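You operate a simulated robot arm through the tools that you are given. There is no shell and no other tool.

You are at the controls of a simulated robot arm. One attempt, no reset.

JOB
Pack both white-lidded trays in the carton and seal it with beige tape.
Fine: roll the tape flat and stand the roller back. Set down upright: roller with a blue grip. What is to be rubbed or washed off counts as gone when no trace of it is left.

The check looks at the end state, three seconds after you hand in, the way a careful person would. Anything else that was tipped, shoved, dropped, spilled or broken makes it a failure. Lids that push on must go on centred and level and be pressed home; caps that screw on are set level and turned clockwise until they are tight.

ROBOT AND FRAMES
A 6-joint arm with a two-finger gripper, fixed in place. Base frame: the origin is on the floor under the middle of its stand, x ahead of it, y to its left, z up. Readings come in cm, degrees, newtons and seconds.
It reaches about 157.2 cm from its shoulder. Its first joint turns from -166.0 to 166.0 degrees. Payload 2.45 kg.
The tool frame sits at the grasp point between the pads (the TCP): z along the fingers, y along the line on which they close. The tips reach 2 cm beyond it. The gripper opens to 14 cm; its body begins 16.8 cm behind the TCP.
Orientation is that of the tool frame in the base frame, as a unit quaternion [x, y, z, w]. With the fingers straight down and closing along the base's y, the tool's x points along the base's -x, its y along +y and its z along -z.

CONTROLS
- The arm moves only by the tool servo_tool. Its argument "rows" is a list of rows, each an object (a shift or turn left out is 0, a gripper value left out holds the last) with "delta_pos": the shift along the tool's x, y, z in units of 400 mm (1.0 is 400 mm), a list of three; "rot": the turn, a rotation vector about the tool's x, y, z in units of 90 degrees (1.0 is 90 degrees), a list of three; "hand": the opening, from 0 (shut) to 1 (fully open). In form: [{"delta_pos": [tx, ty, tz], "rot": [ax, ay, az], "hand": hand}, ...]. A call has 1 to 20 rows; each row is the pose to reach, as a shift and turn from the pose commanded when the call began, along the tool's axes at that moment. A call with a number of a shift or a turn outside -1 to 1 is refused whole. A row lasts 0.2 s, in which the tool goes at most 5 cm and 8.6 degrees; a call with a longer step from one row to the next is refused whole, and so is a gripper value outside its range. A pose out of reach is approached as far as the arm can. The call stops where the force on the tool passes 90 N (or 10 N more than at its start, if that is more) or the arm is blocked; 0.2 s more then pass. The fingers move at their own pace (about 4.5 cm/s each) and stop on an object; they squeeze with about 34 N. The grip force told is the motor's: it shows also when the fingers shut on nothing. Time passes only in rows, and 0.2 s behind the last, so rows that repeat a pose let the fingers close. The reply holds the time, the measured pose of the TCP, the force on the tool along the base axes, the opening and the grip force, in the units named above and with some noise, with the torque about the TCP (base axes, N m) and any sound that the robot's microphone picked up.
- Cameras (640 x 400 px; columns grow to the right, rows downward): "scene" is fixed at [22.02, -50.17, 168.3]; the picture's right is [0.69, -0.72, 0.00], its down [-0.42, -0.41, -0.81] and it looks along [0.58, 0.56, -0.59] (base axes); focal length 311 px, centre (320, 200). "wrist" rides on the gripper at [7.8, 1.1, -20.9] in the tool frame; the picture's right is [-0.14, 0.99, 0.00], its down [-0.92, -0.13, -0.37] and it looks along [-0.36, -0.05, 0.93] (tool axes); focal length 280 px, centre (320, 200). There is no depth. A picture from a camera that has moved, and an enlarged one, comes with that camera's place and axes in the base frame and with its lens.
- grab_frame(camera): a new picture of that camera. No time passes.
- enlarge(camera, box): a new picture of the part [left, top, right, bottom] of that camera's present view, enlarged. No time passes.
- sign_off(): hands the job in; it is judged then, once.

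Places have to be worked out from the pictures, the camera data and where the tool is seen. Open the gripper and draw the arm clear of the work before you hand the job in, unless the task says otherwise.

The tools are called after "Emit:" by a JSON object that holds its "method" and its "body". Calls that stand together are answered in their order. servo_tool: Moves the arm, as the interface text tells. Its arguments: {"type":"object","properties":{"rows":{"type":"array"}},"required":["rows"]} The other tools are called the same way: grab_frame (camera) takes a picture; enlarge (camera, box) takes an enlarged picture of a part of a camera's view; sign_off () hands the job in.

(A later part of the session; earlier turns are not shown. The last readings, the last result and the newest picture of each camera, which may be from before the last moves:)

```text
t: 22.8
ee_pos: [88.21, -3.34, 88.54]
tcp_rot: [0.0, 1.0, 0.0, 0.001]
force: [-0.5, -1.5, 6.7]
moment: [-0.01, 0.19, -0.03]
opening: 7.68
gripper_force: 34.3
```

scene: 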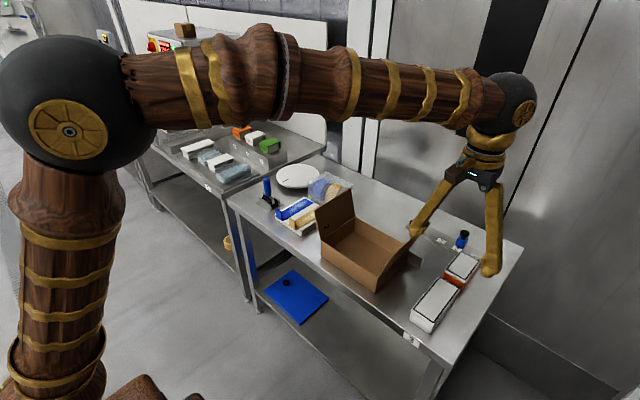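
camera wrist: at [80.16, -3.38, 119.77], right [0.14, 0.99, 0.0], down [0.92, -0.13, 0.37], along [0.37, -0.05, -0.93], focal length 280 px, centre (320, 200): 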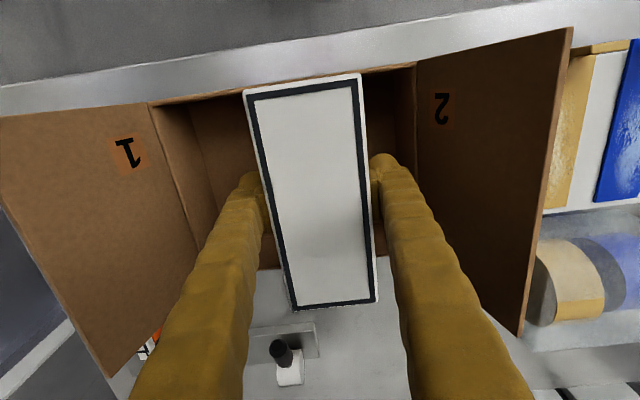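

The tray touches the carton floor (6.7 N up). I'll open the fingers slightly, then withdraw straight up.

Emit:
{"method": "servo_tool", "body": {"rows": [{"hand": 0.6}, {"hand": 0.62}, {"hand": 0.63}, {"hand": 0.63}, {"delta_pos": [0, 0, -0.02], "hand": 0.63}, {"delta_pos": [0, 0, -0.05], "hand": 0.63}, {"delta_pos": [0, 0, -0.1], "hand": 0.63}, {"delta_pos": [0, 0, -0.2], "hand": 0.63}, {"delta_pos": [0, 0, -0.3], "hand": 0.63}, {"delta_pos": [0, 0, -0.4], "hand": 0.63}, {"delta_pos": [0, 0, -0.5], "hand": 0.63}, {"delta_pos": [0, 0, -0.5], "hand": 0.63}]}}

Emit:
{"method": "grab_frame", "body": {"camera": "wrist"}}

Emit:
{"method": "enlarge", "body": {"camera": "scene", "box": [300, 180, 440, 300]}}

```text
t: 25.4
ee_pos: [88.16, -3.33, 108.7]
tcp_rot: [0.0, 1.0, 0.0, 0.001]
force: [-0.2, -0.4, -0.1]
moment: [-0.02, 0.01, -0.01]
opening: 8.8
gripper_force: 0.2
```

```text
taken
camera wrist: at [80.25, -2.14, 129.6], right [0.14, 0.99, 0.0], down [0.92, -0.13, 0.37], along [0.37, -0.05, -0.93], focal length 280 px, centre (320, 200)
```

wrist: 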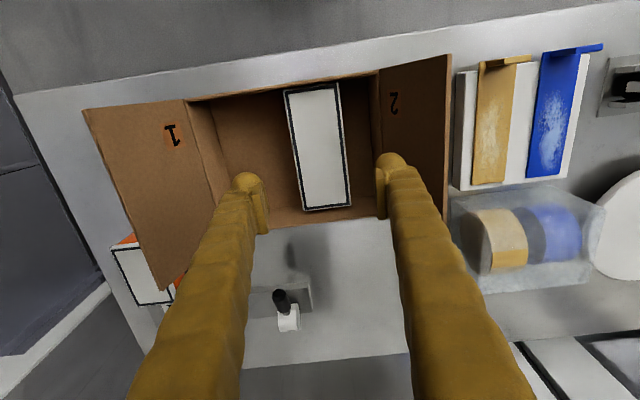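

```text
3.33 times, centred on (370, 240) of scene
camera zoom: at [22.02, -50.17, 168.3], right [0.69, -0.72, 0.0], down [-0.42, -0.41, -0.81], along [0.58, 0.56, -0.59], focal length 1037 px, centre (153, 67)
```

zoom: 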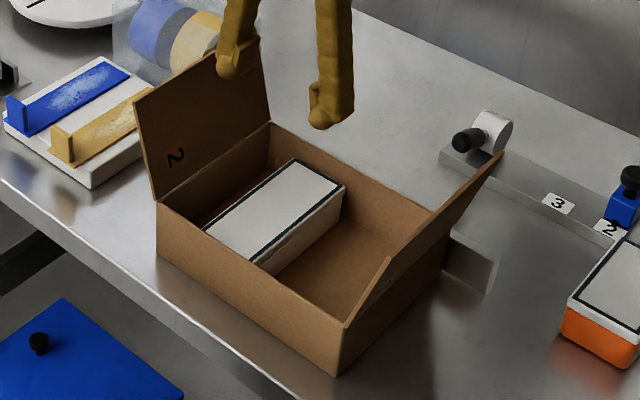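

The white tray sits flat in the carton. To make room for the second tray's fingers I'll close the gripper, lower it in the empty part and gently slide the white tray about 3 cm toward the flap‑2 wall.

Emit:
{"method": "servo_tool", "body": {"rows": [{"delta_pos": [0, -0.08, -0.02], "hand": 0.0}, {"delta_pos": [0, -0.16, -0.02], "hand": 0.0}, {"delta_pos": [0, -0.235, -0.02], "hand": 0.0}, {"delta_pos": [0, -0.235, -0.02], "hand": 0.0}, {"delta_pos": [0, -0.235, 0.0], "hand": 0.0}, {"delta_pos": [0, -0.235, 0.08], "hand": 0.0}, {"delta_pos": [0, -0.235, 0.16], "hand": 0.0}, {"delta_pos": [0, -0.235, 0.16], "hand": 0.0}]}}

Emit:
{"method": "grab_frame", "body": {"camera": "wrist"}}

Emit:
{"method": "enlarge", "body": {"camera": "scene", "box": [300, 180, 440, 300]}}

```text
t: 27.2
ee_pos: [88.22, -12.92, 102.11]
tcp_rot: [0.0, 1.0, 0.0, 0.0]
force: [0.3, 0.0, 0.0]
moment: [-0.02, -0.01, 0.03]
opening: 0.01
gripper_force: 29.3
```

```text
taken
camera wrist: at [80.28, -11.65, 123.12], right [0.14, 0.99, 0.0], down [0.92, -0.13, 0.37], along [0.37, -0.05, -0.93], focal length 280 px, centre (320, 200)
```

wrist: 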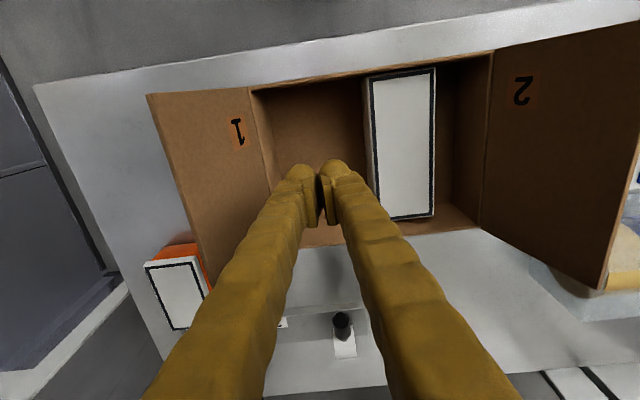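

```text
3.33 times, centred on (370, 240) of scene
camera zoom: at [22.02, -50.17, 168.3], right [0.69, -0.72, 0.0], down [-0.42, -0.41, -0.81], along [0.58, 0.56, -0.59], focal length 1037 px, centre (153, 67)
```

zoom: 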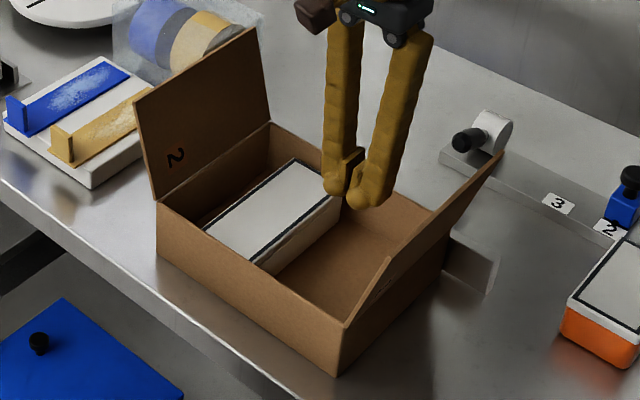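

Emit:
{"method": "servo_tool", "body": {"rows": [{"delta_pos": [0, 0, 0.08]}, {"delta_pos": [0, 0, 0.16]}, {"delta_pos": [0, 0, 0.24]}, {"delta_pos": [0, 0, 0.3]}, {"delta_pos": [0, 0, 0.32]}, {"delta_pos": [0, 0.02, 0.32]}, {"delta_pos": [0, 0.04, 0.32]}, {"delta_pos": [0, 0.06, 0.32]}, {"delta_pos": [0, 0.07, 0.32]}, {"delta_pos": [0, 0.08, 0.32]}, {"delta_pos": [0, 0.09, 0.32]}, {"delta_pos": [0, 0.1, 0.32]}, {"delta_pos": [0, 0.1, 0.32]}]}}

Emit:
{"method": "grab_frame", "body": {"camera": "wrist"}}

Emit:
{"method": "enlarge", "body": {"camera": "scene", "box": [300, 180, 440, 300]}}

```text
t: 30.0
ee_pos: [88.15, -8.79, 89.27]
tcp_rot: [0.0, 1.0, -0.001, 0.001]
force: [-0.4, -1.3, 0.1]
moment: [0.04, 0.0, -0.02]
opening: 0.0
gripper_force: 29.1
```

```text
taken
camera wrist: at [80.26, -7.59, 110.34], right [0.14, 0.99, 0.0], down [0.92, -0.13, 0.37], along [0.37, -0.05, -0.93], focal length 280 px, centre (320, 200)
```

wrist: 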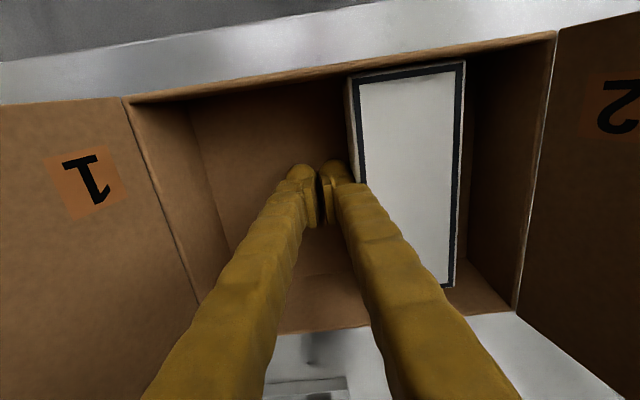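

```text
3.33 times, centred on (370, 240) of scene
camera zoom: at [22.02, -50.17, 168.3], right [0.69, -0.72, 0.0], down [-0.42, -0.41, -0.81], along [0.58, 0.56, -0.59], focal length 1037 px, centre (153, 67)
```

zoom: 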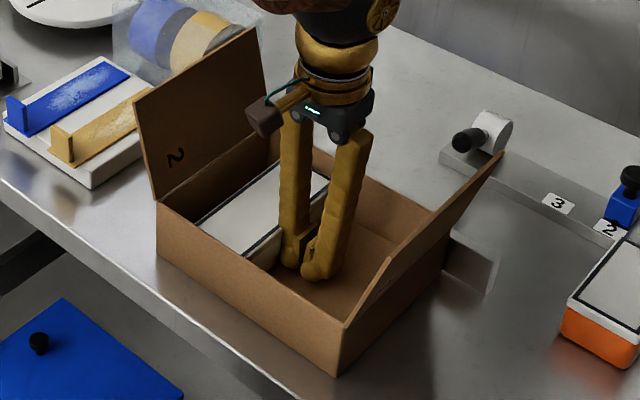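

The tray is moving with ~1 N. I'll push another 2 cm, then back off and rise.

Emit:
{"method": "servo_tool", "body": {"rows": [{"delta_pos": [0, 0.01, 0]}, {"delta_pos": [0, 0.02, 0]}, {"delta_pos": [0, 0.03, 0]}, {"delta_pos": [0, 0.04, 0]}, {"delta_pos": [0, 0.05, 0]}, {"delta_pos": [0, 0.05, 0]}, {"delta_pos": [0, 0.02, 0]}, {"delta_pos": [0, 0.0, 0]}, {"delta_pos": [0, -0.03, -0.03]}, {"delta_pos": [0, -0.03, -0.1]}, {"delta_pos": [0, -0.03, -0.2]}, {"delta_pos": [0, -0.03, -0.3]}, {"delta_pos": [0, -0.03, -0.4]}, {"delta_pos": [0, -0.03, -0.5]}, {"delta_pos": [0, -0.03, -0.6]}, {"delta_pos": [0, -0.03, -0.6]}]}}

Emit:
{"method": "grab_frame", "body": {"camera": "wrist"}}

Emit:
{"method": "enlarge", "body": {"camera": "scene", "box": [300, 180, 440, 300]}}

```text
t: 33.4
ee_pos: [88.17, -9.92, 113.36]
tcp_rot: [0.0, 1.0, 0.0, 0.0]
force: [1.1, -0.4, 0.3]
moment: [0.02, 0.0, 0.02]
opening: 0.0
gripper_force: 29.3
```

```text
taken
camera wrist: at [80.24, -8.77, 134.44], right [0.14, 0.99, 0.0], down [0.92, -0.13, 0.37], along [0.37, -0.05, -0.93], focal length 280 px, centre (320, 200)
```

wrist: 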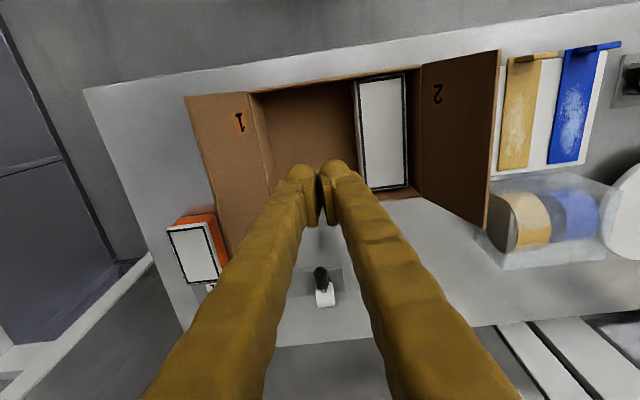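

```text
3.33 times, centred on (370, 240) of scene
camera zoom: at [22.02, -50.17, 168.3], right [0.69, -0.72, 0.0], down [-0.42, -0.41, -0.81], along [0.58, 0.56, -0.59], focal length 1037 px, centre (153, 67)
```

zoom: 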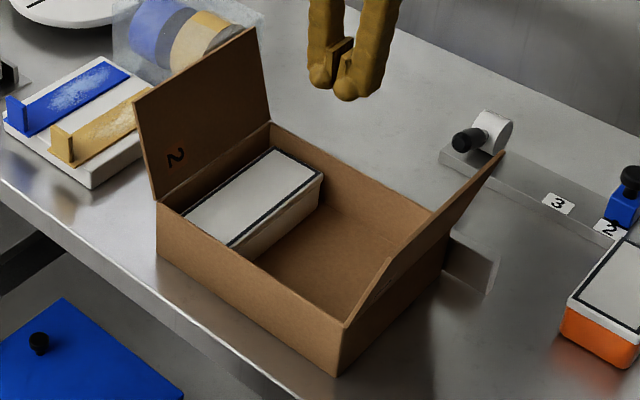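

The white tray is now against the flap‑2 side and the carton hasn't moved. Next I'll go above the orange tray (centre ≈ (105, −35.1)) with the gripper opened to 11 cm.

Emit:
{"method": "servo_tool", "body": {"rows": [{"delta_pos": [-0.05, -0.08, 0], "hand": 0.8}, {"delta_pos": [-0.11, -0.17, 0], "hand": 0.8}, {"delta_pos": [-0.17, -0.26, 0], "hand": 0.8}, {"delta_pos": [-0.23, -0.35, 0], "hand": 0.8}, {"delta_pos": [-0.29, -0.44, 0], "hand": 0.8}, {"delta_pos": [-0.35, -0.53, 0], "hand": 0.8}, {"delta_pos": [-0.41, -0.61, 0.03], "hand": 0.8}, {"delta_pos": [-0.421, -0.628, 0.12], "hand": 0.8}, {"delta_pos": [-0.421, -0.628, 0.2], "hand": 0.8}, {"delta_pos": [-0.421, -0.628, 0.2], "hand": 0.8}]}}

Emit:
{"method": "grab_frame", "body": {"camera": "wrist"}}

Emit:
{"method": "enlarge", "body": {"camera": "wrist", "box": [220, 60, 420, 260]}}

Emit:
{"method": "enlarge", "body": {"camera": "scene", "box": [400, 180, 520, 300]}}

```text
t: 35.6
ee_pos: [105.11, -34.95, 105.31]
tcp_rot: [0.001, 1.0, 0.001, 0.001]
force: [0.1, 0.4, 0.5]
moment: [0.0, 0.0, 0.04]
opening: 11.21
gripper_force: 0.0
```

```text
taken
camera wrist: at [97.09, -33.87, 126.3], right [0.14, 0.99, 0.0], down [0.92, -0.13, 0.37], along [0.37, -0.05, -0.93], focal length 280 px, centre (320, 200)
```

wrist: 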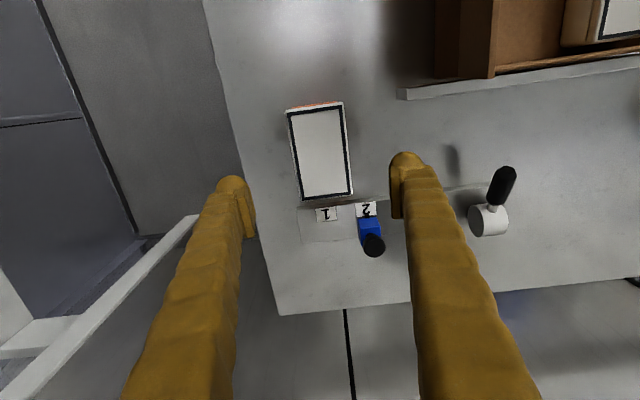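

```text
2.00 times, centred on (320, 160) of wrist
camera zoom: at [97.09, -33.87, 126.3], right [0.14, 0.99, 0.0], down [0.92, -0.13, 0.37], along [0.37, -0.05, -0.93], focal length 561 px, centre (320, 280)
```

zoom: 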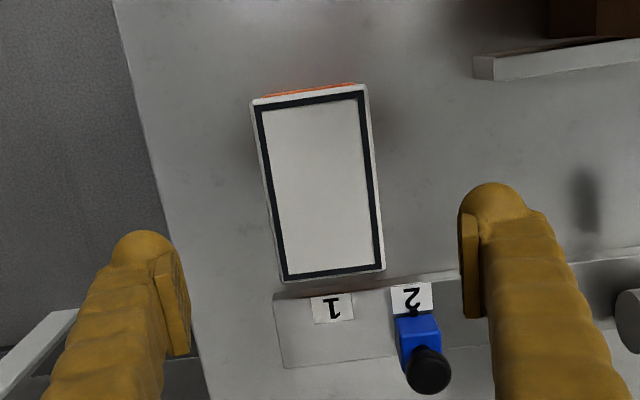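

```text
3.33 times, centred on (460, 240) of scene
camera zoom: at [22.02, -50.17, 168.3], right [0.69, -0.72, 0.0], down [-0.42, -0.41, -0.81], along [0.58, 0.56, -0.59], focal length 1037 px, centre (-147, 67)
```

zoom: 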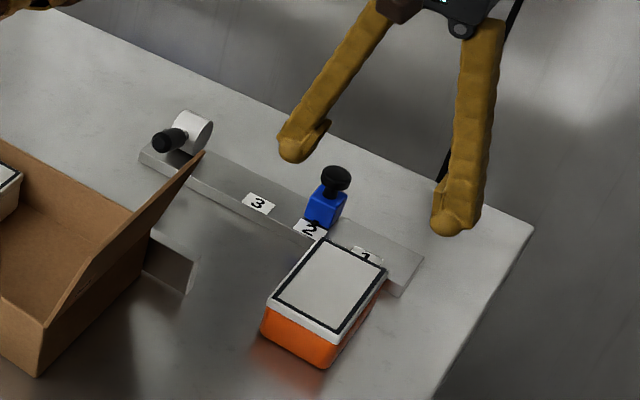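

Centred over the orange tray (centre ≈ (105.0, −34.9)). I'll descend to the same grasp height and close.

Emit:
{"method": "servo_tool", "body": {"rows": [{"delta_pos": [0, 0, 0.1]}, {"delta_pos": [0, 0, 0.2]}, {"delta_pos": [0, 0, 0.3]}, {"delta_pos": [0, 0, 0.37]}, {"delta_pos": [0, 0, 0.41]}, {"delta_pos": [0, 0, 0.425]}, {"delta_pos": [0, 0, 0.434]}, {"delta_pos": [0, 0, 0.434]}, {"delta_pos": [0, 0, 0.434], "hand": 0.4}, {"delta_pos": [0, 0, 0.434], "hand": 0.35}, {"delta_pos": [0, 0, 0.434], "hand": 0.25}, {"delta_pos": [0, 0, 0.434], "hand": 0.25}, {"delta_pos": [0, 0, 0.434], "hand": 0.25}, {"delta_pos": [0, 0, 0.434], "hand": 0.25}]}}

Emit:
{"method": "enlarge", "body": {"camera": "wrist", "box": [200, 60, 440, 320]}}

Emit:
{"method": "enlarge", "body": {"camera": "scene", "box": [400, 180, 520, 300]}}

```text
t: 38.6
ee_pos: [105.03, -35.15, 88.01]
tcp_rot: [0.001, 1.0, 0.0, 0.001]
force: [-0.2, 0.3, 1.9]
moment: [0.01, 0.0, 0.01]
opening: 7.65
gripper_force: 33.4
```

```text
1.54 times, centred on (320, 190) of wrist
camera zoom: at [97.12, -33.92, 108.96], right [0.14, 0.99, 0.0], down [0.92, -0.13, 0.37], along [0.37, -0.05, -0.93], focal length 431 px, centre (320, 215)
```

zoom: 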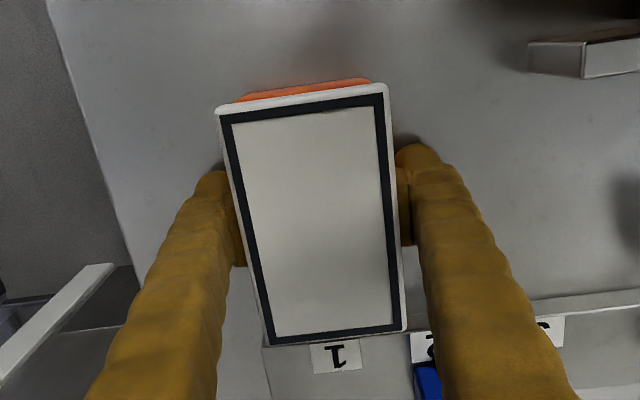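

```text
3.33 times, centred on (460, 240) of scene
camera zoom: at [22.02, -50.17, 168.3], right [0.69, -0.72, 0.0], down [-0.42, -0.41, -0.81], along [0.58, 0.56, -0.59], focal length 1037 px, centre (-147, 67)
```

zoom: 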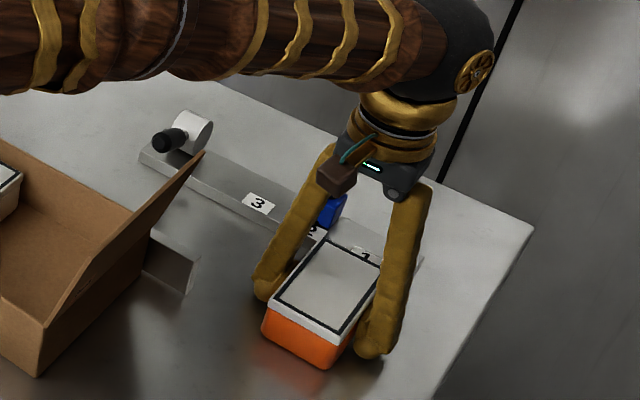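

Gripped. I'll lift it to z≈112 and carry it over the free side of the carton.

Emit:
{"method": "servo_tool", "body": {"rows": [{"delta_pos": [0, 0, -0.02]}, {"delta_pos": [0, 0, -0.06]}, {"delta_pos": [0, 0, -0.15]}, {"delta_pos": [0, 0, -0.25]}, {"delta_pos": [0, 0, -0.35]}, {"delta_pos": [0, 0, -0.45]}, {"delta_pos": [0, 0, -0.55]}, {"delta_pos": [0.02, 0.02, -0.62]}, {"delta_pos": [0.08, 0.1, -0.62]}, {"delta_pos": [0.14, 0.18, -0.62]}, {"delta_pos": [0.2, 0.27, -0.62]}, {"delta_pos": [0.26, 0.36, -0.62]}, {"delta_pos": [0.32, 0.45, -0.62]}, {"delta_pos": [0.38, 0.54, -0.62]}, {"delta_pos": [0.418, 0.6, -0.62]}, {"delta_pos": [0.418, 0.6, -0.62]}]}}

Emit:
{"method": "grab_frame", "body": {"camera": "wrist"}}

Emit:
{"method": "enlarge", "body": {"camera": "scene", "box": [300, 150, 460, 300]}}

```text
t: 42.0
ee_pos: [88.22, -11.1, 112.75]
tcp_rot: [-0.001, 1.0, 0.0, 0.0]
force: [0.2, -0.3, -2.0]
moment: [0.0, 0.0, -0.01]
opening: 7.67
gripper_force: 34.0
```

```text
taken
camera wrist: at [80.32, -9.85, 133.72], right [0.14, 0.99, 0.0], down [0.92, -0.13, 0.37], along [0.37, -0.05, -0.93], focal length 280 px, centre (320, 200)
```

wrist: 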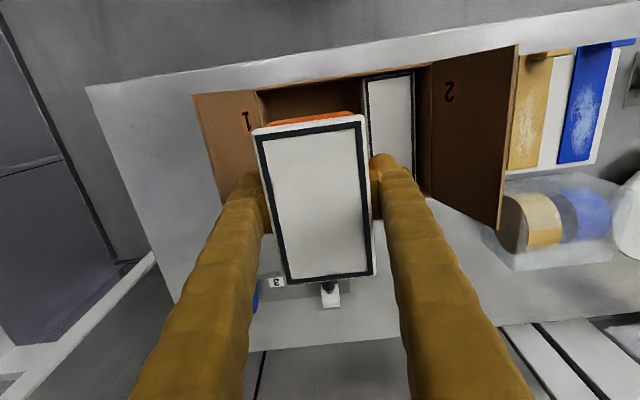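

```text
2.67 times, centred on (380, 225) of scene
camera zoom: at [22.02, -50.17, 168.3], right [0.69, -0.72, 0.0], down [-0.42, -0.41, -0.81], along [0.58, 0.56, -0.59], focal length 830 px, centre (160, 133)
```

zoom: 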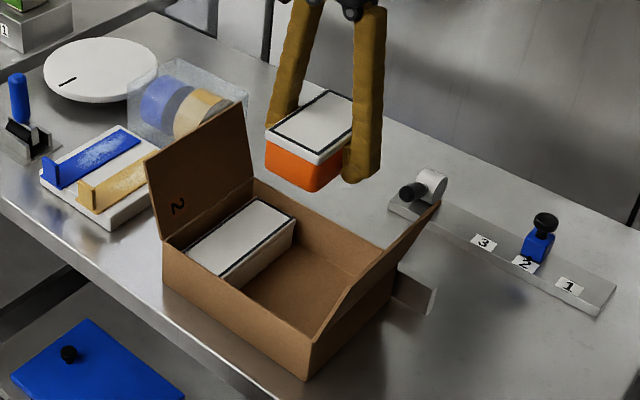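

The orange tray is centred over the free space. I'll lower it, slowing near the floor.

Emit:
{"method": "servo_tool", "body": {"rows": [{"delta_pos": [0, 0, 0.08]}, {"delta_pos": [0, 0, 0.16]}, {"delta_pos": [0, 0, 0.24]}, {"delta_pos": [0, 0, 0.32]}, {"delta_pos": [0, 0, 0.4]}, {"delta_pos": [0, 0, 0.45]}, {"delta_pos": [0, 0, 0.5]}, {"delta_pos": [0, 0, 0.5]}]}}

Emit:
{"method": "grab_frame", "body": {"camera": "wrist"}}

Emit:
{"method": "enlarge", "body": {"camera": "scene", "box": [300, 150, 460, 300]}}

```text
t: 43.8
ee_pos: [88.29, -11.08, 92.83]
tcp_rot: [0.001, 1.0, 0.0, 0.002]
force: [0.4, 0.8, -1.6]
moment: [0.0, 0.03, -0.04]
opening: 7.67
gripper_force: 33.4
```

```text
taken
camera wrist: at [80.41, -9.93, 113.71], right [0.14, 0.99, 0.0], down [0.92, -0.13, 0.37], along [0.37, -0.05, -0.93], focal length 280 px, centre (320, 200)
```

wrist: 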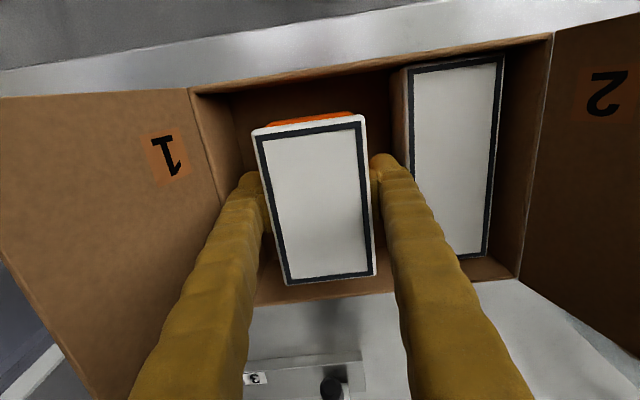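

```text
2.67 times, centred on (380, 225) of scene
camera zoom: at [22.02, -50.17, 168.3], right [0.69, -0.72, 0.0], down [-0.42, -0.41, -0.81], along [0.58, 0.56, -0.59], focal length 830 px, centre (160, 133)
```

zoom: 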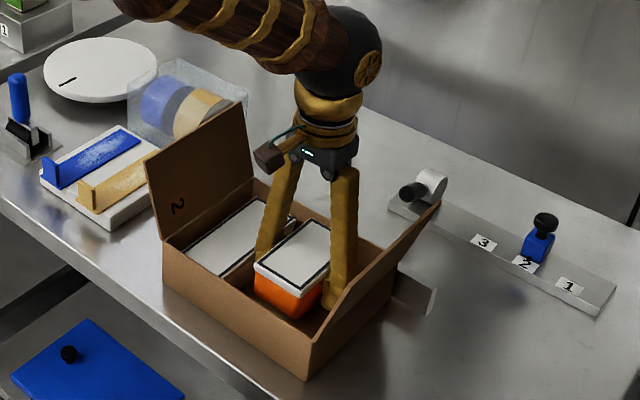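

Emit:
{"method": "servo_tool", "body": {"rows": [{"delta_pos": [0, 0, 0.02]}, {"delta_pos": [0, 0, 0.04]}, {"delta_pos": [0, 0, 0.06]}, {"delta_pos": [0, 0, 0.08]}, {"delta_pos": [0, 0, 0.095]}, {"delta_pos": [0, 0, 0.1]}, {"delta_pos": [0, 0, 0.103]}, {"delta_pos": [0, 0, 0.106]}, {"delta_pos": [0, 0, 0.106]}]}}

```text
t: 45.8
ee_pos: [88.35, -11.03, 88.57]
tcp_rot: [0.001, 1.0, 0.0, 0.001]
force: [0.0, -1.7, 6.5]
moment: [0.01, 0.19, -0.01]
opening: 7.7
gripper_force: 34.3
```

The tray rests on the carton floor (6.5 N). I'll release with a small opening and withdraw straight up.

Emit:
{"method": "servo_tool", "body": {"rows": [{"hand": 0.59}, {"hand": 0.61}, {"hand": 0.61}, {"hand": 0.61}, {"delta_pos": [0, 0, -0.02], "hand": 0.61}, {"delta_pos": [0, 0, -0.05], "hand": 0.61}, {"delta_pos": [0, 0, -0.1], "hand": 0.61}, {"delta_pos": [0, 0, -0.2], "hand": 0.61}, {"delta_pos": [0, 0, -0.3], "hand": 0.61}, {"delta_pos": [0, 0, -0.4], "hand": 0.61}, {"delta_pos": [0, 0, -0.5], "hand": 0.61}, {"delta_pos": [0, 0, -0.6], "hand": 0.61}, {"delta_pos": [0, 0, -0.68], "hand": 0.61}, {"delta_pos": [0, 0, -0.68], "hand": 0.61}]}}

Emit:
{"method": "grab_frame", "body": {"camera": "wrist"}}

Emit:
{"method": "enlarge", "body": {"camera": "scene", "box": [300, 170, 440, 300]}}

```text
t: 48.8
ee_pos: [88.21, -11.08, 115.62]
tcp_rot: [0.0, 1.0, 0.0, 0.0]
force: [0.0, -0.2, -0.4]
moment: [0.0, -0.02, -0.01]
opening: 8.57
gripper_force: 0.0
```

```text
taken
camera wrist: at [80.32, -9.93, 136.66], right [0.14, 0.99, 0.0], down [0.92, -0.13, 0.37], along [0.37, -0.05, -0.93], focal length 280 px, centre (320, 200)
```

wrist: 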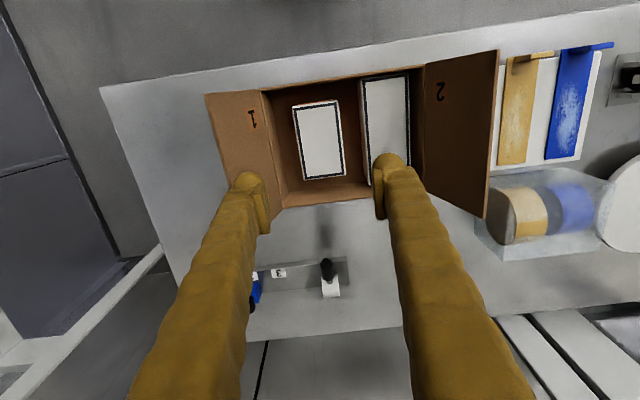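

```text
3.08 times, centred on (370, 235) of scene
camera zoom: at [22.02, -50.17, 168.3], right [0.69, -0.72, 0.0], down [-0.42, -0.41, -0.81], along [0.58, 0.56, -0.59], focal length 957 px, centre (166, 92)
```

zoom: 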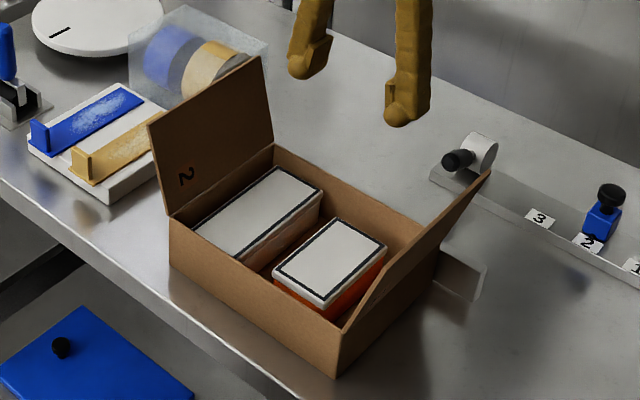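

Both trays lie flat in the carton. Next I close flap 1: gripper closed, go over and outside the flap (y≈−29), then sweep it inward.

Emit:
{"method": "servo_tool", "body": {"rows": [{"delta_pos": [0, -0.05, 0], "hand": 0}, {"delta_pos": [0, -0.15, 0], "hand": 0}, {"delta_pos": [0, -0.25, 0], "hand": 0}, {"delta_pos": [0, -0.35, 0], "hand": 0}, {"delta_pos": [0, -0.43, 0], "hand": 0}, {"delta_pos": [0, -0.46, 0.03], "hand": 0}, {"delta_pos": [0, -0.46, 0.12], "hand": 0}, {"delta_pos": [0, -0.46, 0.2], "hand": 0}, {"delta_pos": [0, -0.46, 0.28], "hand": 0}, {"delta_pos": [0, -0.46, 0.315], "hand": 0}, {"delta_pos": [0, -0.46, 0.315], "hand": 0}]}}

Emit:
{"method": "grab_frame", "body": {"camera": "wrist"}}

Emit:
{"method": "enlarge", "body": {"camera": "scene", "box": [320, 150, 480, 300]}}

```text
t: 51.2
ee_pos: [88.38, -29.64, 103.06]
tcp_rot: [0.0, 1.0, 0.0, 0.001]
force: [-0.1, 0.3, -1.1]
moment: [-0.04, -0.03, 0.01]
opening: 0.03
gripper_force: 29.9
```

```text
taken
camera wrist: at [80.4, -28.37, 124.13], right [0.14, 0.99, 0.0], down [0.92, -0.13, 0.37], along [0.37, -0.05, -0.93], focal length 280 px, centre (320, 200)
```

wrist: 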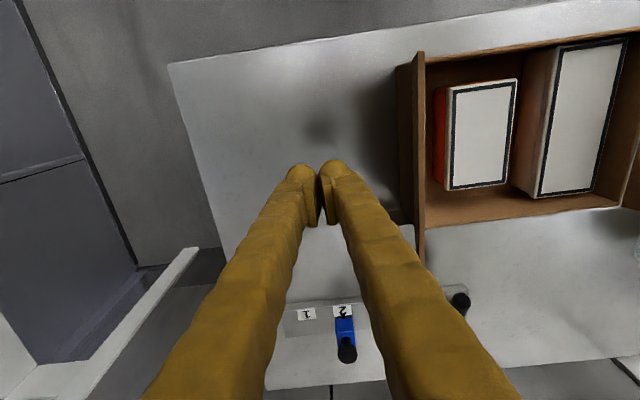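

```text
2.67 times, centred on (400, 225) of scene
camera zoom: at [22.02, -50.17, 168.3], right [0.69, -0.72, 0.0], down [-0.42, -0.41, -0.81], along [0.58, 0.56, -0.59], focal length 830 px, centre (107, 133)
```

zoom: 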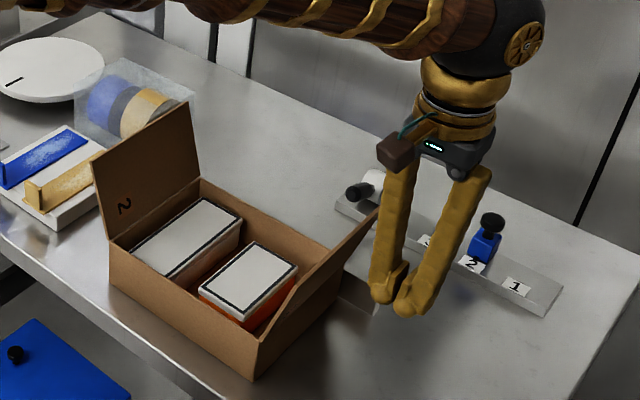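

The tool is outside flap 1, which leans outward ~17°. I'll sweep it inward past vertical and check.

Emit:
{"method": "servo_tool", "body": {"rows": [{"delta_pos": [0, 0.04, 0]}, {"delta_pos": [0, 0.08, 0]}, {"delta_pos": [0, 0.11, 0]}, {"delta_pos": [0, 0.14, 0]}, {"delta_pos": [0, 0.17, 0]}, {"delta_pos": [0, 0.2, 0]}, {"delta_pos": [0, 0.225, 0]}, {"delta_pos": [0, 0.25, 0]}, {"delta_pos": [0, 0.25, 0]}]}}

Emit:
{"method": "grab_frame", "body": {"camera": "wrist"}}

Emit:
{"method": "enlarge", "body": {"camera": "scene", "box": [320, 150, 480, 300]}}

```text
t: 53.2
ee_pos: [88.4, -19.4, 103.17]
tcp_rot: [-0.001, 1.0, 0.001, 0.001]
force: [0.7, 0.0, -0.4]
moment: [0.05, -0.04, -0.02]
opening: 0.01
gripper_force: 29.6
```

```text
taken
camera wrist: at [80.42, -18.34, 124.12], right [0.14, 0.99, 0.0], down [0.92, -0.13, 0.37], along [0.37, -0.05, -0.93], focal length 280 px, centre (320, 200)
```

wrist: 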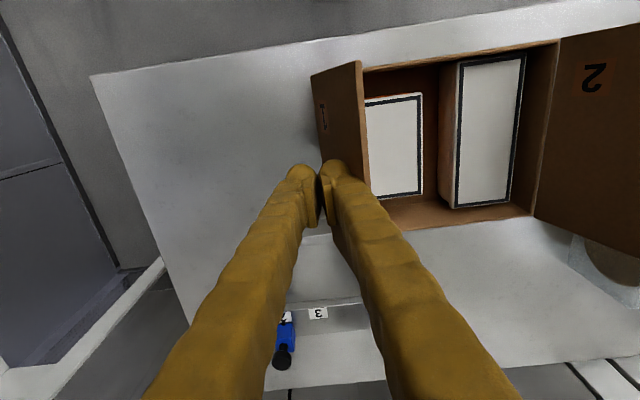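

```text
2.67 times, centred on (400, 225) of scene
camera zoom: at [22.02, -50.17, 168.3], right [0.69, -0.72, 0.0], down [-0.42, -0.41, -0.81], along [0.58, 0.56, -0.59], focal length 830 px, centre (107, 133)
```

zoom: 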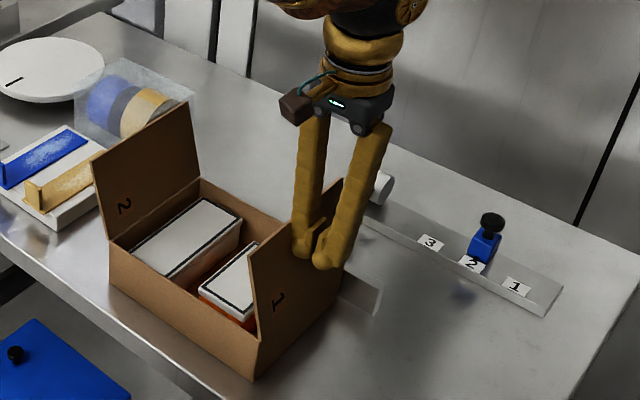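

Flap 1 has passed vertical and follows with almost no force. I'll continue the arc inward and down.

Emit:
{"method": "servo_tool", "body": {"rows": [{"delta_pos": [0, 0.03, 0.005]}, {"delta_pos": [0, 0.06, 0.015]}, {"delta_pos": [0, 0.085, 0.035]}, {"delta_pos": [0, 0.11, 0.054]}, {"delta_pos": [0, 0.125, 0.073]}, {"delta_pos": [0, 0.135, 0.092]}, {"delta_pos": [0, 0.142, 0.11]}, {"delta_pos": [0, 0.1475, 0.128]}, {"delta_pos": [0, 0.1475, 0.14]}, {"delta_pos": [0, 0.1475, 0.14]}]}}

Emit:
{"method": "grab_frame", "body": {"camera": "wrist"}}

Emit:
{"method": "enlarge", "body": {"camera": "scene", "box": [320, 150, 480, 300]}}

```text
t: 55.4
ee_pos: [88.53, -13.64, 97.53]
tcp_rot: [0.0, 1.0, 0.0, 0.001]
force: [0.0, 0.2, 0.0]
moment: [-0.01, 0.03, -0.01]
opening: 0.01
gripper_force: 29.3
```

```text
taken
camera wrist: at [80.41, -12.43, 118.53], right [0.14, 0.99, 0.0], down [0.92, -0.13, 0.37], along [0.37, -0.05, -0.93], focal length 280 px, centre (320, 200)
```

wrist: 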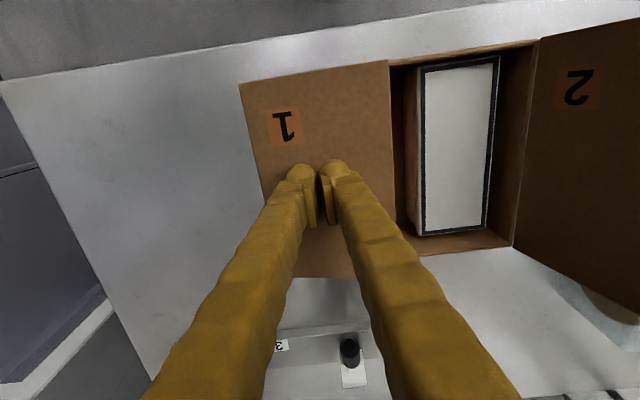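

```text
2.67 times, centred on (400, 225) of scene
camera zoom: at [22.02, -50.17, 168.3], right [0.69, -0.72, 0.0], down [-0.42, -0.41, -0.81], along [0.58, 0.56, -0.59], focal length 830 px, centre (107, 133)
```

zoom: 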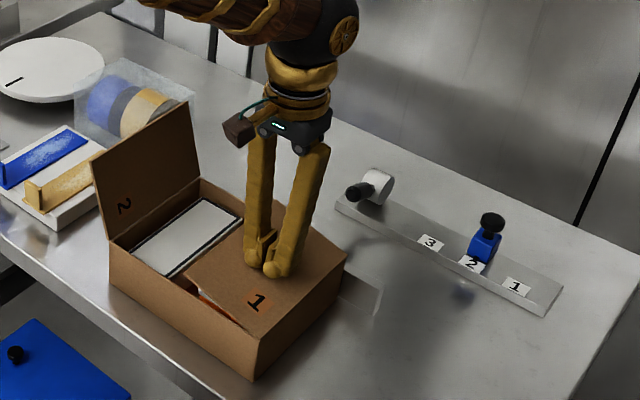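

Flap 1 is nearly down. I'll press it gently until it meets the rim.

Emit:
{"method": "servo_tool", "body": {"rows": [{"delta_pos": [0, 0.005, 0.008]}, {"delta_pos": [0, 0.01, 0.014]}, {"delta_pos": [0, 0.015, 0.02]}, {"delta_pos": [0, 0.02, 0.026]}, {"delta_pos": [0, 0.02, 0.026]}]}}

Emit:
{"method": "enlarge", "body": {"camera": "scene", "box": [320, 180, 440, 300]}}

```text
t: 56.6
ee_pos: [88.36, -12.8, 96.46]
tcp_rot: [0.001, 1.0, -0.001, 0.001]
force: [-0.5, -0.2, -0.3]
moment: [0.02, 0.0, 0.02]
opening: 0.0
gripper_force: 29.8
```

```text
3.33 times, centred on (380, 240) of scene
camera zoom: at [22.02, -50.17, 168.3], right [0.69, -0.72, 0.0], down [-0.42, -0.41, -0.81], along [0.58, 0.56, -0.59], focal length 1037 px, centre (120, 67)
```

zoom: 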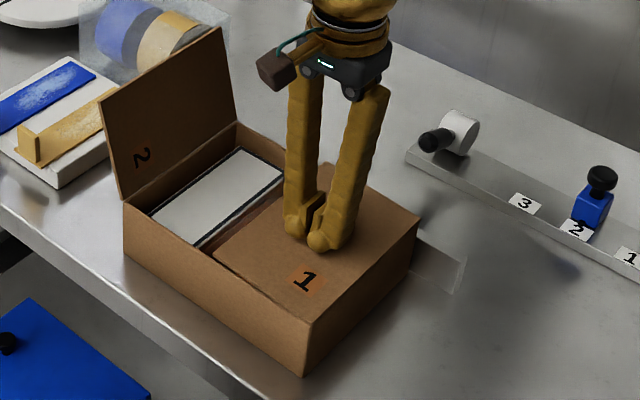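

Emit:
{"method": "servo_tool", "body": {"rows": [{"delta_pos": [0, 0, 0.005]}, {"delta_pos": [0, 0, 0.01]}, {"delta_pos": [0, 0, 0.01]}]}}

Emit:
{"method": "enlarge", "body": {"camera": "scene", "box": [330, 210, 430, 300]}}

```text
t: 57.4
ee_pos: [88.3, -12.79, 96.19]
tcp_rot: [0.0, 1.0, 0.001, 0.0]
force: [0.1, 0.3, -0.4]
moment: [-0.01, -0.01, 0.0]
opening: 0.0
gripper_force: 29.5
```

```text
4.44 times, centred on (380, 255) of scene
camera zoom: at [22.02, -50.17, 168.3], right [0.69, -0.72, 0.0], down [-0.42, -0.41, -0.81], along [0.58, 0.56, -0.59], focal length 1383 px, centre (53, -44)
```

zoom: 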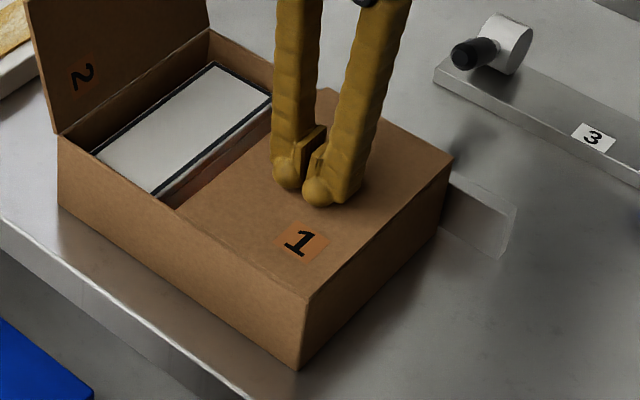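

Emit:
{"method": "servo_tool", "body": {"rows": [{"delta_pos": [0, 0, 0.004]}, {"delta_pos": [0, 0, 0.008]}, {"delta_pos": [0, 0, 0.012]}, {"delta_pos": [0, 0, 0.012]}]}}

Emit:
{"method": "enlarge", "body": {"camera": "scene", "box": [330, 210, 430, 300]}}

```text
t: 58.4
ee_pos: [88.34, -12.71, 95.86]
tcp_rot: [0.0, 1.0, 0.0, 0.001]
force: [-17.2, 1.1, 56.6]
moment: [-0.39, 0.45, -0.09]
opening: 0.6
gripper_force: 30.1
```

```text
4.44 times, centred on (380, 255) of scene
camera zoom: at [22.02, -50.17, 168.3], right [0.69, -0.72, 0.0], down [-0.42, -0.41, -0.81], along [0.58, 0.56, -0.59], focal length 1383 px, centre (53, -44)
```

zoom: 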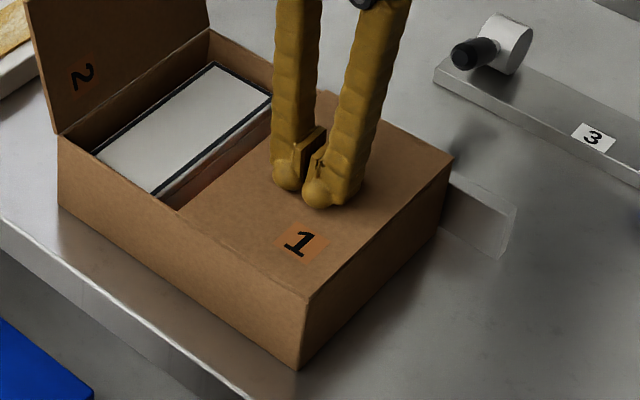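

Firm contact (flap 1 is down, its top at z≈94.0). I'll back off right away and rise to clear height, then check that it stays shut.

Emit:
{"method": "servo_tool", "body": {"rows": [{"delta_pos": [0, 0, -0.01]}, {"delta_pos": [0, 0, -0.04]}, {"delta_pos": [0, 0, -0.1]}, {"delta_pos": [0, 0, -0.2]}, {"delta_pos": [0, 0, -0.3]}, {"delta_pos": [0, 0, -0.4]}, {"delta_pos": [0, 0, -0.5]}, {"delta_pos": [0, 0, -0.5]}]}}

Emit:
{"method": "grab_frame", "body": {"camera": "wrist"}}

Emit:
{"method": "enlarge", "body": {"camera": "scene", "box": [300, 170, 440, 300]}}

```text
t: 60.2
ee_pos: [88.27, -12.92, 115.69]
tcp_rot: [0.0, 1.0, 0.0, 0.0]
force: [0.3, -0.1, 0.3]
moment: [0.02, 0.03, 0.0]
opening: 0.0
gripper_force: 29.7
```

```text
taken
camera wrist: at [80.39, -11.67, 136.64], right [0.14, 0.99, 0.0], down [0.92, -0.13, 0.37], along [0.37, -0.05, -0.93], focal length 280 px, centre (320, 200)
```

wrist: 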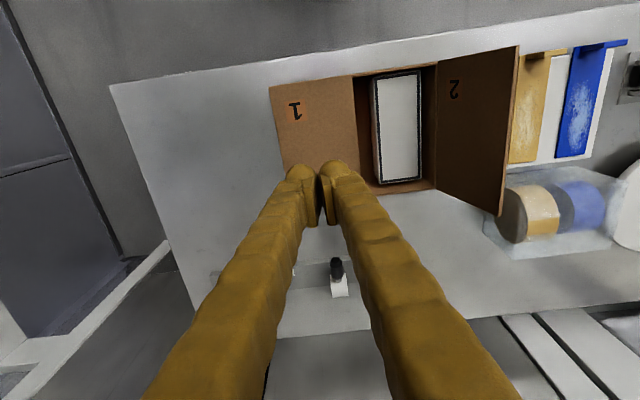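

```text
3.08 times, centred on (370, 235) of scene
camera zoom: at [22.02, -50.17, 168.3], right [0.69, -0.72, 0.0], down [-0.42, -0.41, -0.81], along [0.58, 0.56, -0.59], focal length 957 px, centre (166, 92)
```

zoom: 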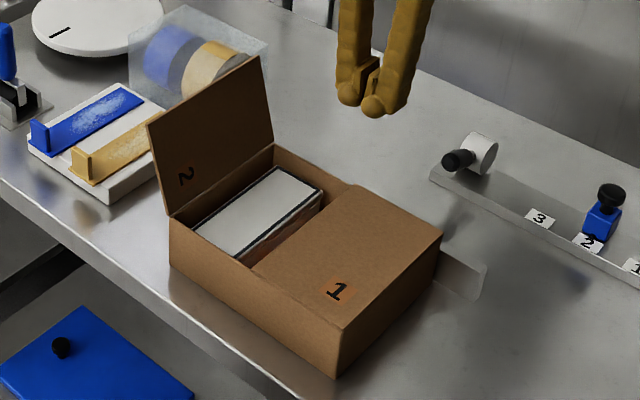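

Flap 1 stays closed. Now flap 2: move over to its outside (y≈15.5) and lower beside it.

Emit:
{"method": "servo_tool", "body": {"rows": [{"delta_pos": [0, 0.1, 0]}, {"delta_pos": [0, 0.2, 0]}, {"delta_pos": [0, 0.3, 0]}, {"delta_pos": [0, 0.4, 0]}, {"delta_pos": [0, 0.5, 0]}, {"delta_pos": [0, 0.6, 0]}, {"delta_pos": [0, 0.68, 0]}, {"delta_pos": [0, 0.71, 0.03]}, {"delta_pos": [0, 0.71, 0.12]}, {"delta_pos": [0, 0.71, 0.2]}, {"delta_pos": [0, 0.71, 0.28]}, {"delta_pos": [0, 0.71, 0.315]}, {"delta_pos": [0, 0.71, 0.315]}]}}

Emit:
{"method": "grab_frame", "body": {"camera": "wrist"}}

Emit:
{"method": "enlarge", "body": {"camera": "scene", "box": [260, 140, 420, 290]}}

```text
t: 63.0
ee_pos: [88.35, 15.66, 103.11]
tcp_rot: [0.0, 1.0, -0.001, 0.0]
force: [1.0, 0.1, -0.5]
moment: [0.01, -0.02, 0.03]
opening: 0.0
gripper_force: 29.3
```

```text
taken
camera wrist: at [80.4, 16.83, 124.04], right [0.14, 0.99, 0.0], down [0.92, -0.13, 0.37], along [0.37, -0.05, -0.93], focal length 280 px, centre (320, 200)
```

wrist: 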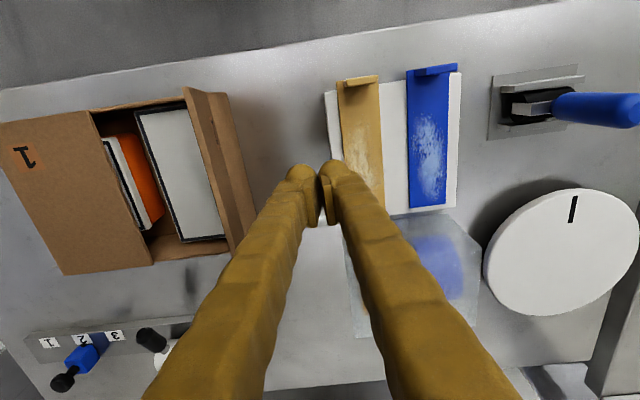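

```text
2.67 times, centred on (340, 215) of scene
camera zoom: at [22.02, -50.17, 168.3], right [0.69, -0.72, 0.0], down [-0.42, -0.41, -0.81], along [0.58, 0.56, -0.59], focal length 830 px, centre (267, 160)
```

zoom: 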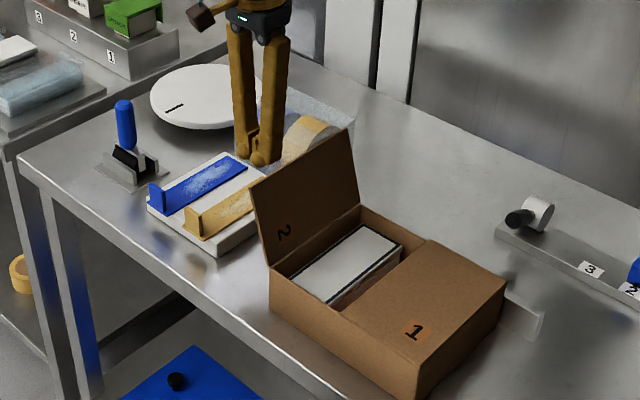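

Clear of everything. I'll sweep flap 2 inward past vertical the same way.

Emit:
{"method": "servo_tool", "body": {"rows": [{"delta_pos": [0, -0.04, 0]}, {"delta_pos": [0, -0.08, 0]}, {"delta_pos": [0, -0.12, 0]}, {"delta_pos": [0, -0.15, 0]}, {"delta_pos": [0, -0.18, 0]}, {"delta_pos": [0, -0.21, 0]}, {"delta_pos": [0, -0.24, 0]}, {"delta_pos": [0, -0.265, 0]}, {"delta_pos": [0, -0.295, 0.005]}, {"delta_pos": [0, -0.325, 0.015]}, {"delta_pos": [0, -0.35, 0.035]}, {"delta_pos": [0, -0.375, 0.054]}, {"delta_pos": [0, -0.39, 0.073]}, {"delta_pos": [0, -0.4, 0.092]}, {"delta_pos": [0, -0.407, 0.11]}, {"delta_pos": [0, -0.412, 0.128]}, {"delta_pos": [0, -0.412, 0.14]}, {"delta_pos": [0, -0.412, 0.14]}]}}

Emit:
{"method": "grab_frame", "body": {"camera": "wrist"}}

Emit:
{"method": "enlarge", "body": {"camera": "scene", "box": [280, 150, 440, 300]}}

```text
t: 66.8
ee_pos: [88.28, -0.85, 97.41]
tcp_rot: [0.0, 1.0, 0.001, 0.001]
force: [0.5, 0.5, 0.6]
moment: [-0.02, -0.01, -0.02]
opening: 0.0
gripper_force: 29.1
```

```text
taken
camera wrist: at [80.37, 0.3, 118.38], right [0.14, 0.99, 0.0], down [0.92, -0.13, 0.37], along [0.37, -0.05, -0.93], focal length 280 px, centre (320, 200)
```

wrist: 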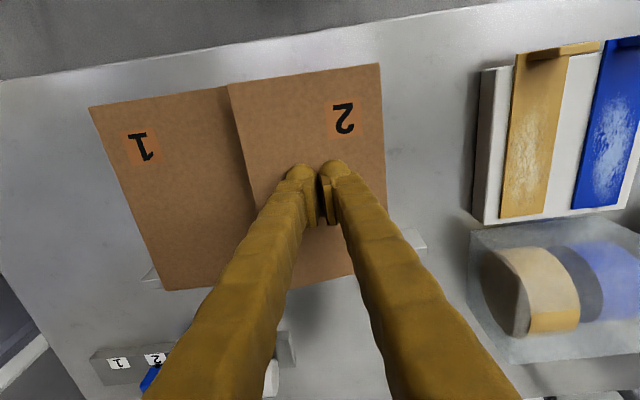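

```text
2.67 times, centred on (360, 225) of scene
camera zoom: at [22.02, -50.17, 168.3], right [0.69, -0.72, 0.0], down [-0.42, -0.41, -0.81], along [0.58, 0.56, -0.59], focal length 830 px, centre (213, 133)
```

zoom: 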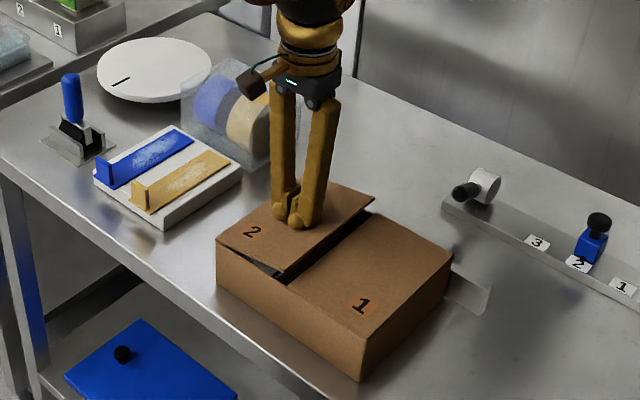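

Flap 2 is nearly down. I'll ease it the last centimetre with small steps.

Emit:
{"method": "servo_tool", "body": {"rows": [{"delta_pos": [0, -0.005, 0.008]}, {"delta_pos": [0, -0.01, 0.014]}, {"delta_pos": [0, -0.015, 0.02]}, {"delta_pos": [0, -0.02, 0.026]}, {"delta_pos": [0, -0.02, 0.031]}, {"delta_pos": [0, -0.02, 0.031]}]}}

Emit:
{"method": "enlarge", "body": {"camera": "scene", "box": [310, 190, 430, 300]}}

```text
t: 68.2
ee_pos: [88.5, -1.65, 96.17]
tcp_rot: [0.0, 1.0, 0.001, 0.001]
force: [0.2, 0.6, -0.5]
moment: [0.03, 0.04, -0.03]
opening: 0.0
gripper_force: 29.5
```

```text
3.64 times, centred on (370, 245) of scene
camera zoom: at [22.02, -50.17, 168.3], right [0.69, -0.72, 0.0], down [-0.42, -0.41, -0.81], along [0.58, 0.56, -0.59], focal length 1131 px, centre (138, 36)
```

zoom: 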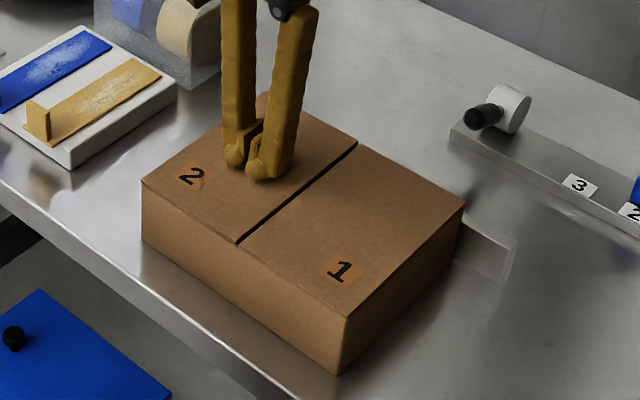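

Emit:
{"method": "servo_tool", "body": {"rows": [{"delta_pos": [0, 0, 0.003]}, {"delta_pos": [0, 0, 0.005]}, {"delta_pos": [0, 0, 0.005]}]}}

```text
t: 69.0
ee_pos: [88.28, -1.7, 95.93]
tcp_rot: [0.0, 1.0, 0.0, 0.001]
force: [-3.2, 2.7, 8.6]
moment: [0.06, 0.07, 0.0]
opening: 0.6
gripper_force: 29.1
```

Flap 2 is down (8.6 N contact). I'll rise and look at the closed top and the tape pad.

Emit:
{"method": "servo_tool", "body": {"rows": [{"delta_pos": [0, 0, -0.01]}, {"delta_pos": [0, 0, -0.05]}, {"delta_pos": [0, 0, -0.15]}, {"delta_pos": [0, 0, -0.25]}, {"delta_pos": [0, 0, -0.35]}, {"delta_pos": [0, 0, -0.45]}, {"delta_pos": [0, 0, -0.5]}, {"delta_pos": [0, 0, -0.5]}]}}

Emit:
{"method": "grab_frame", "body": {"camera": "wrist"}}

Emit:
{"method": "enlarge", "body": {"camera": "scene", "box": [310, 190, 430, 300]}}

Emit:
{"method": "enlarge", "body": {"camera": "scene", "box": [260, 180, 340, 240]}}

```text
t: 70.8
ee_pos: [88.28, -1.62, 116.02]
tcp_rot: [-0.001, 1.0, -0.001, 0.0]
force: [0.5, -0.4, 0.1]
moment: [0.01, 0.01, 0.0]
opening: 0.0
gripper_force: 29.1
```

```text
taken
camera wrist: at [80.34, -0.47, 136.98], right [0.14, 0.99, 0.0], down [0.92, -0.13, 0.37], along [0.37, -0.05, -0.93], focal length 280 px, centre (320, 200)
```

wrist: 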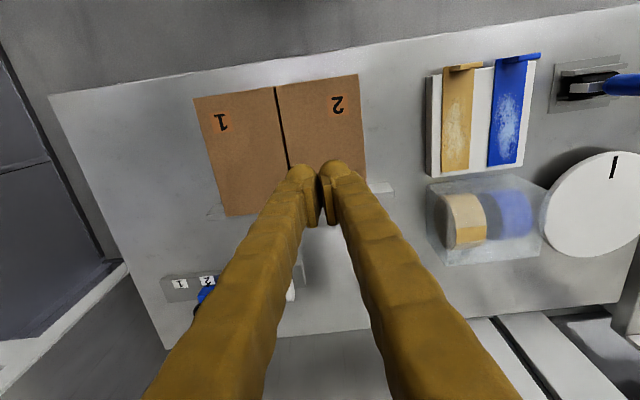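

```text
3.64 times, centred on (370, 245) of scene
camera zoom: at [22.02, -50.17, 168.3], right [0.69, -0.72, 0.0], down [-0.42, -0.41, -0.81], along [0.58, 0.56, -0.59], focal length 1131 px, centre (138, 36)
```

zoom: 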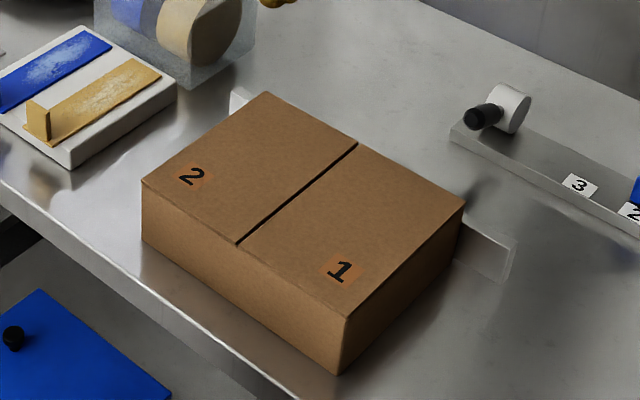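

```text
6.67 times, centred on (300, 210) of scene
camera zoom: at [22.02, -50.17, 168.3], right [0.69, -0.72, 0.0], down [-0.42, -0.41, -0.81], along [0.58, 0.56, -0.59], focal length 2074 px, centre (453, 133)
```

zoom: 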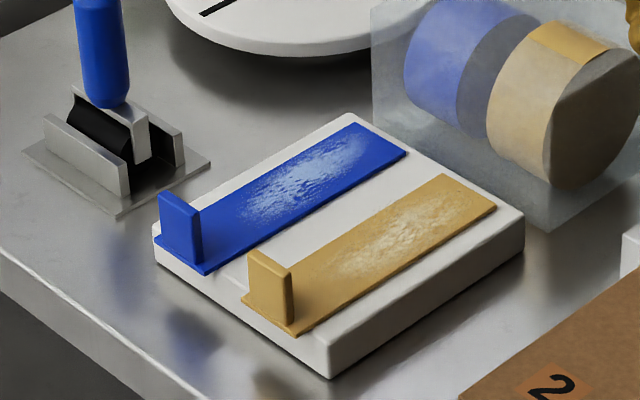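

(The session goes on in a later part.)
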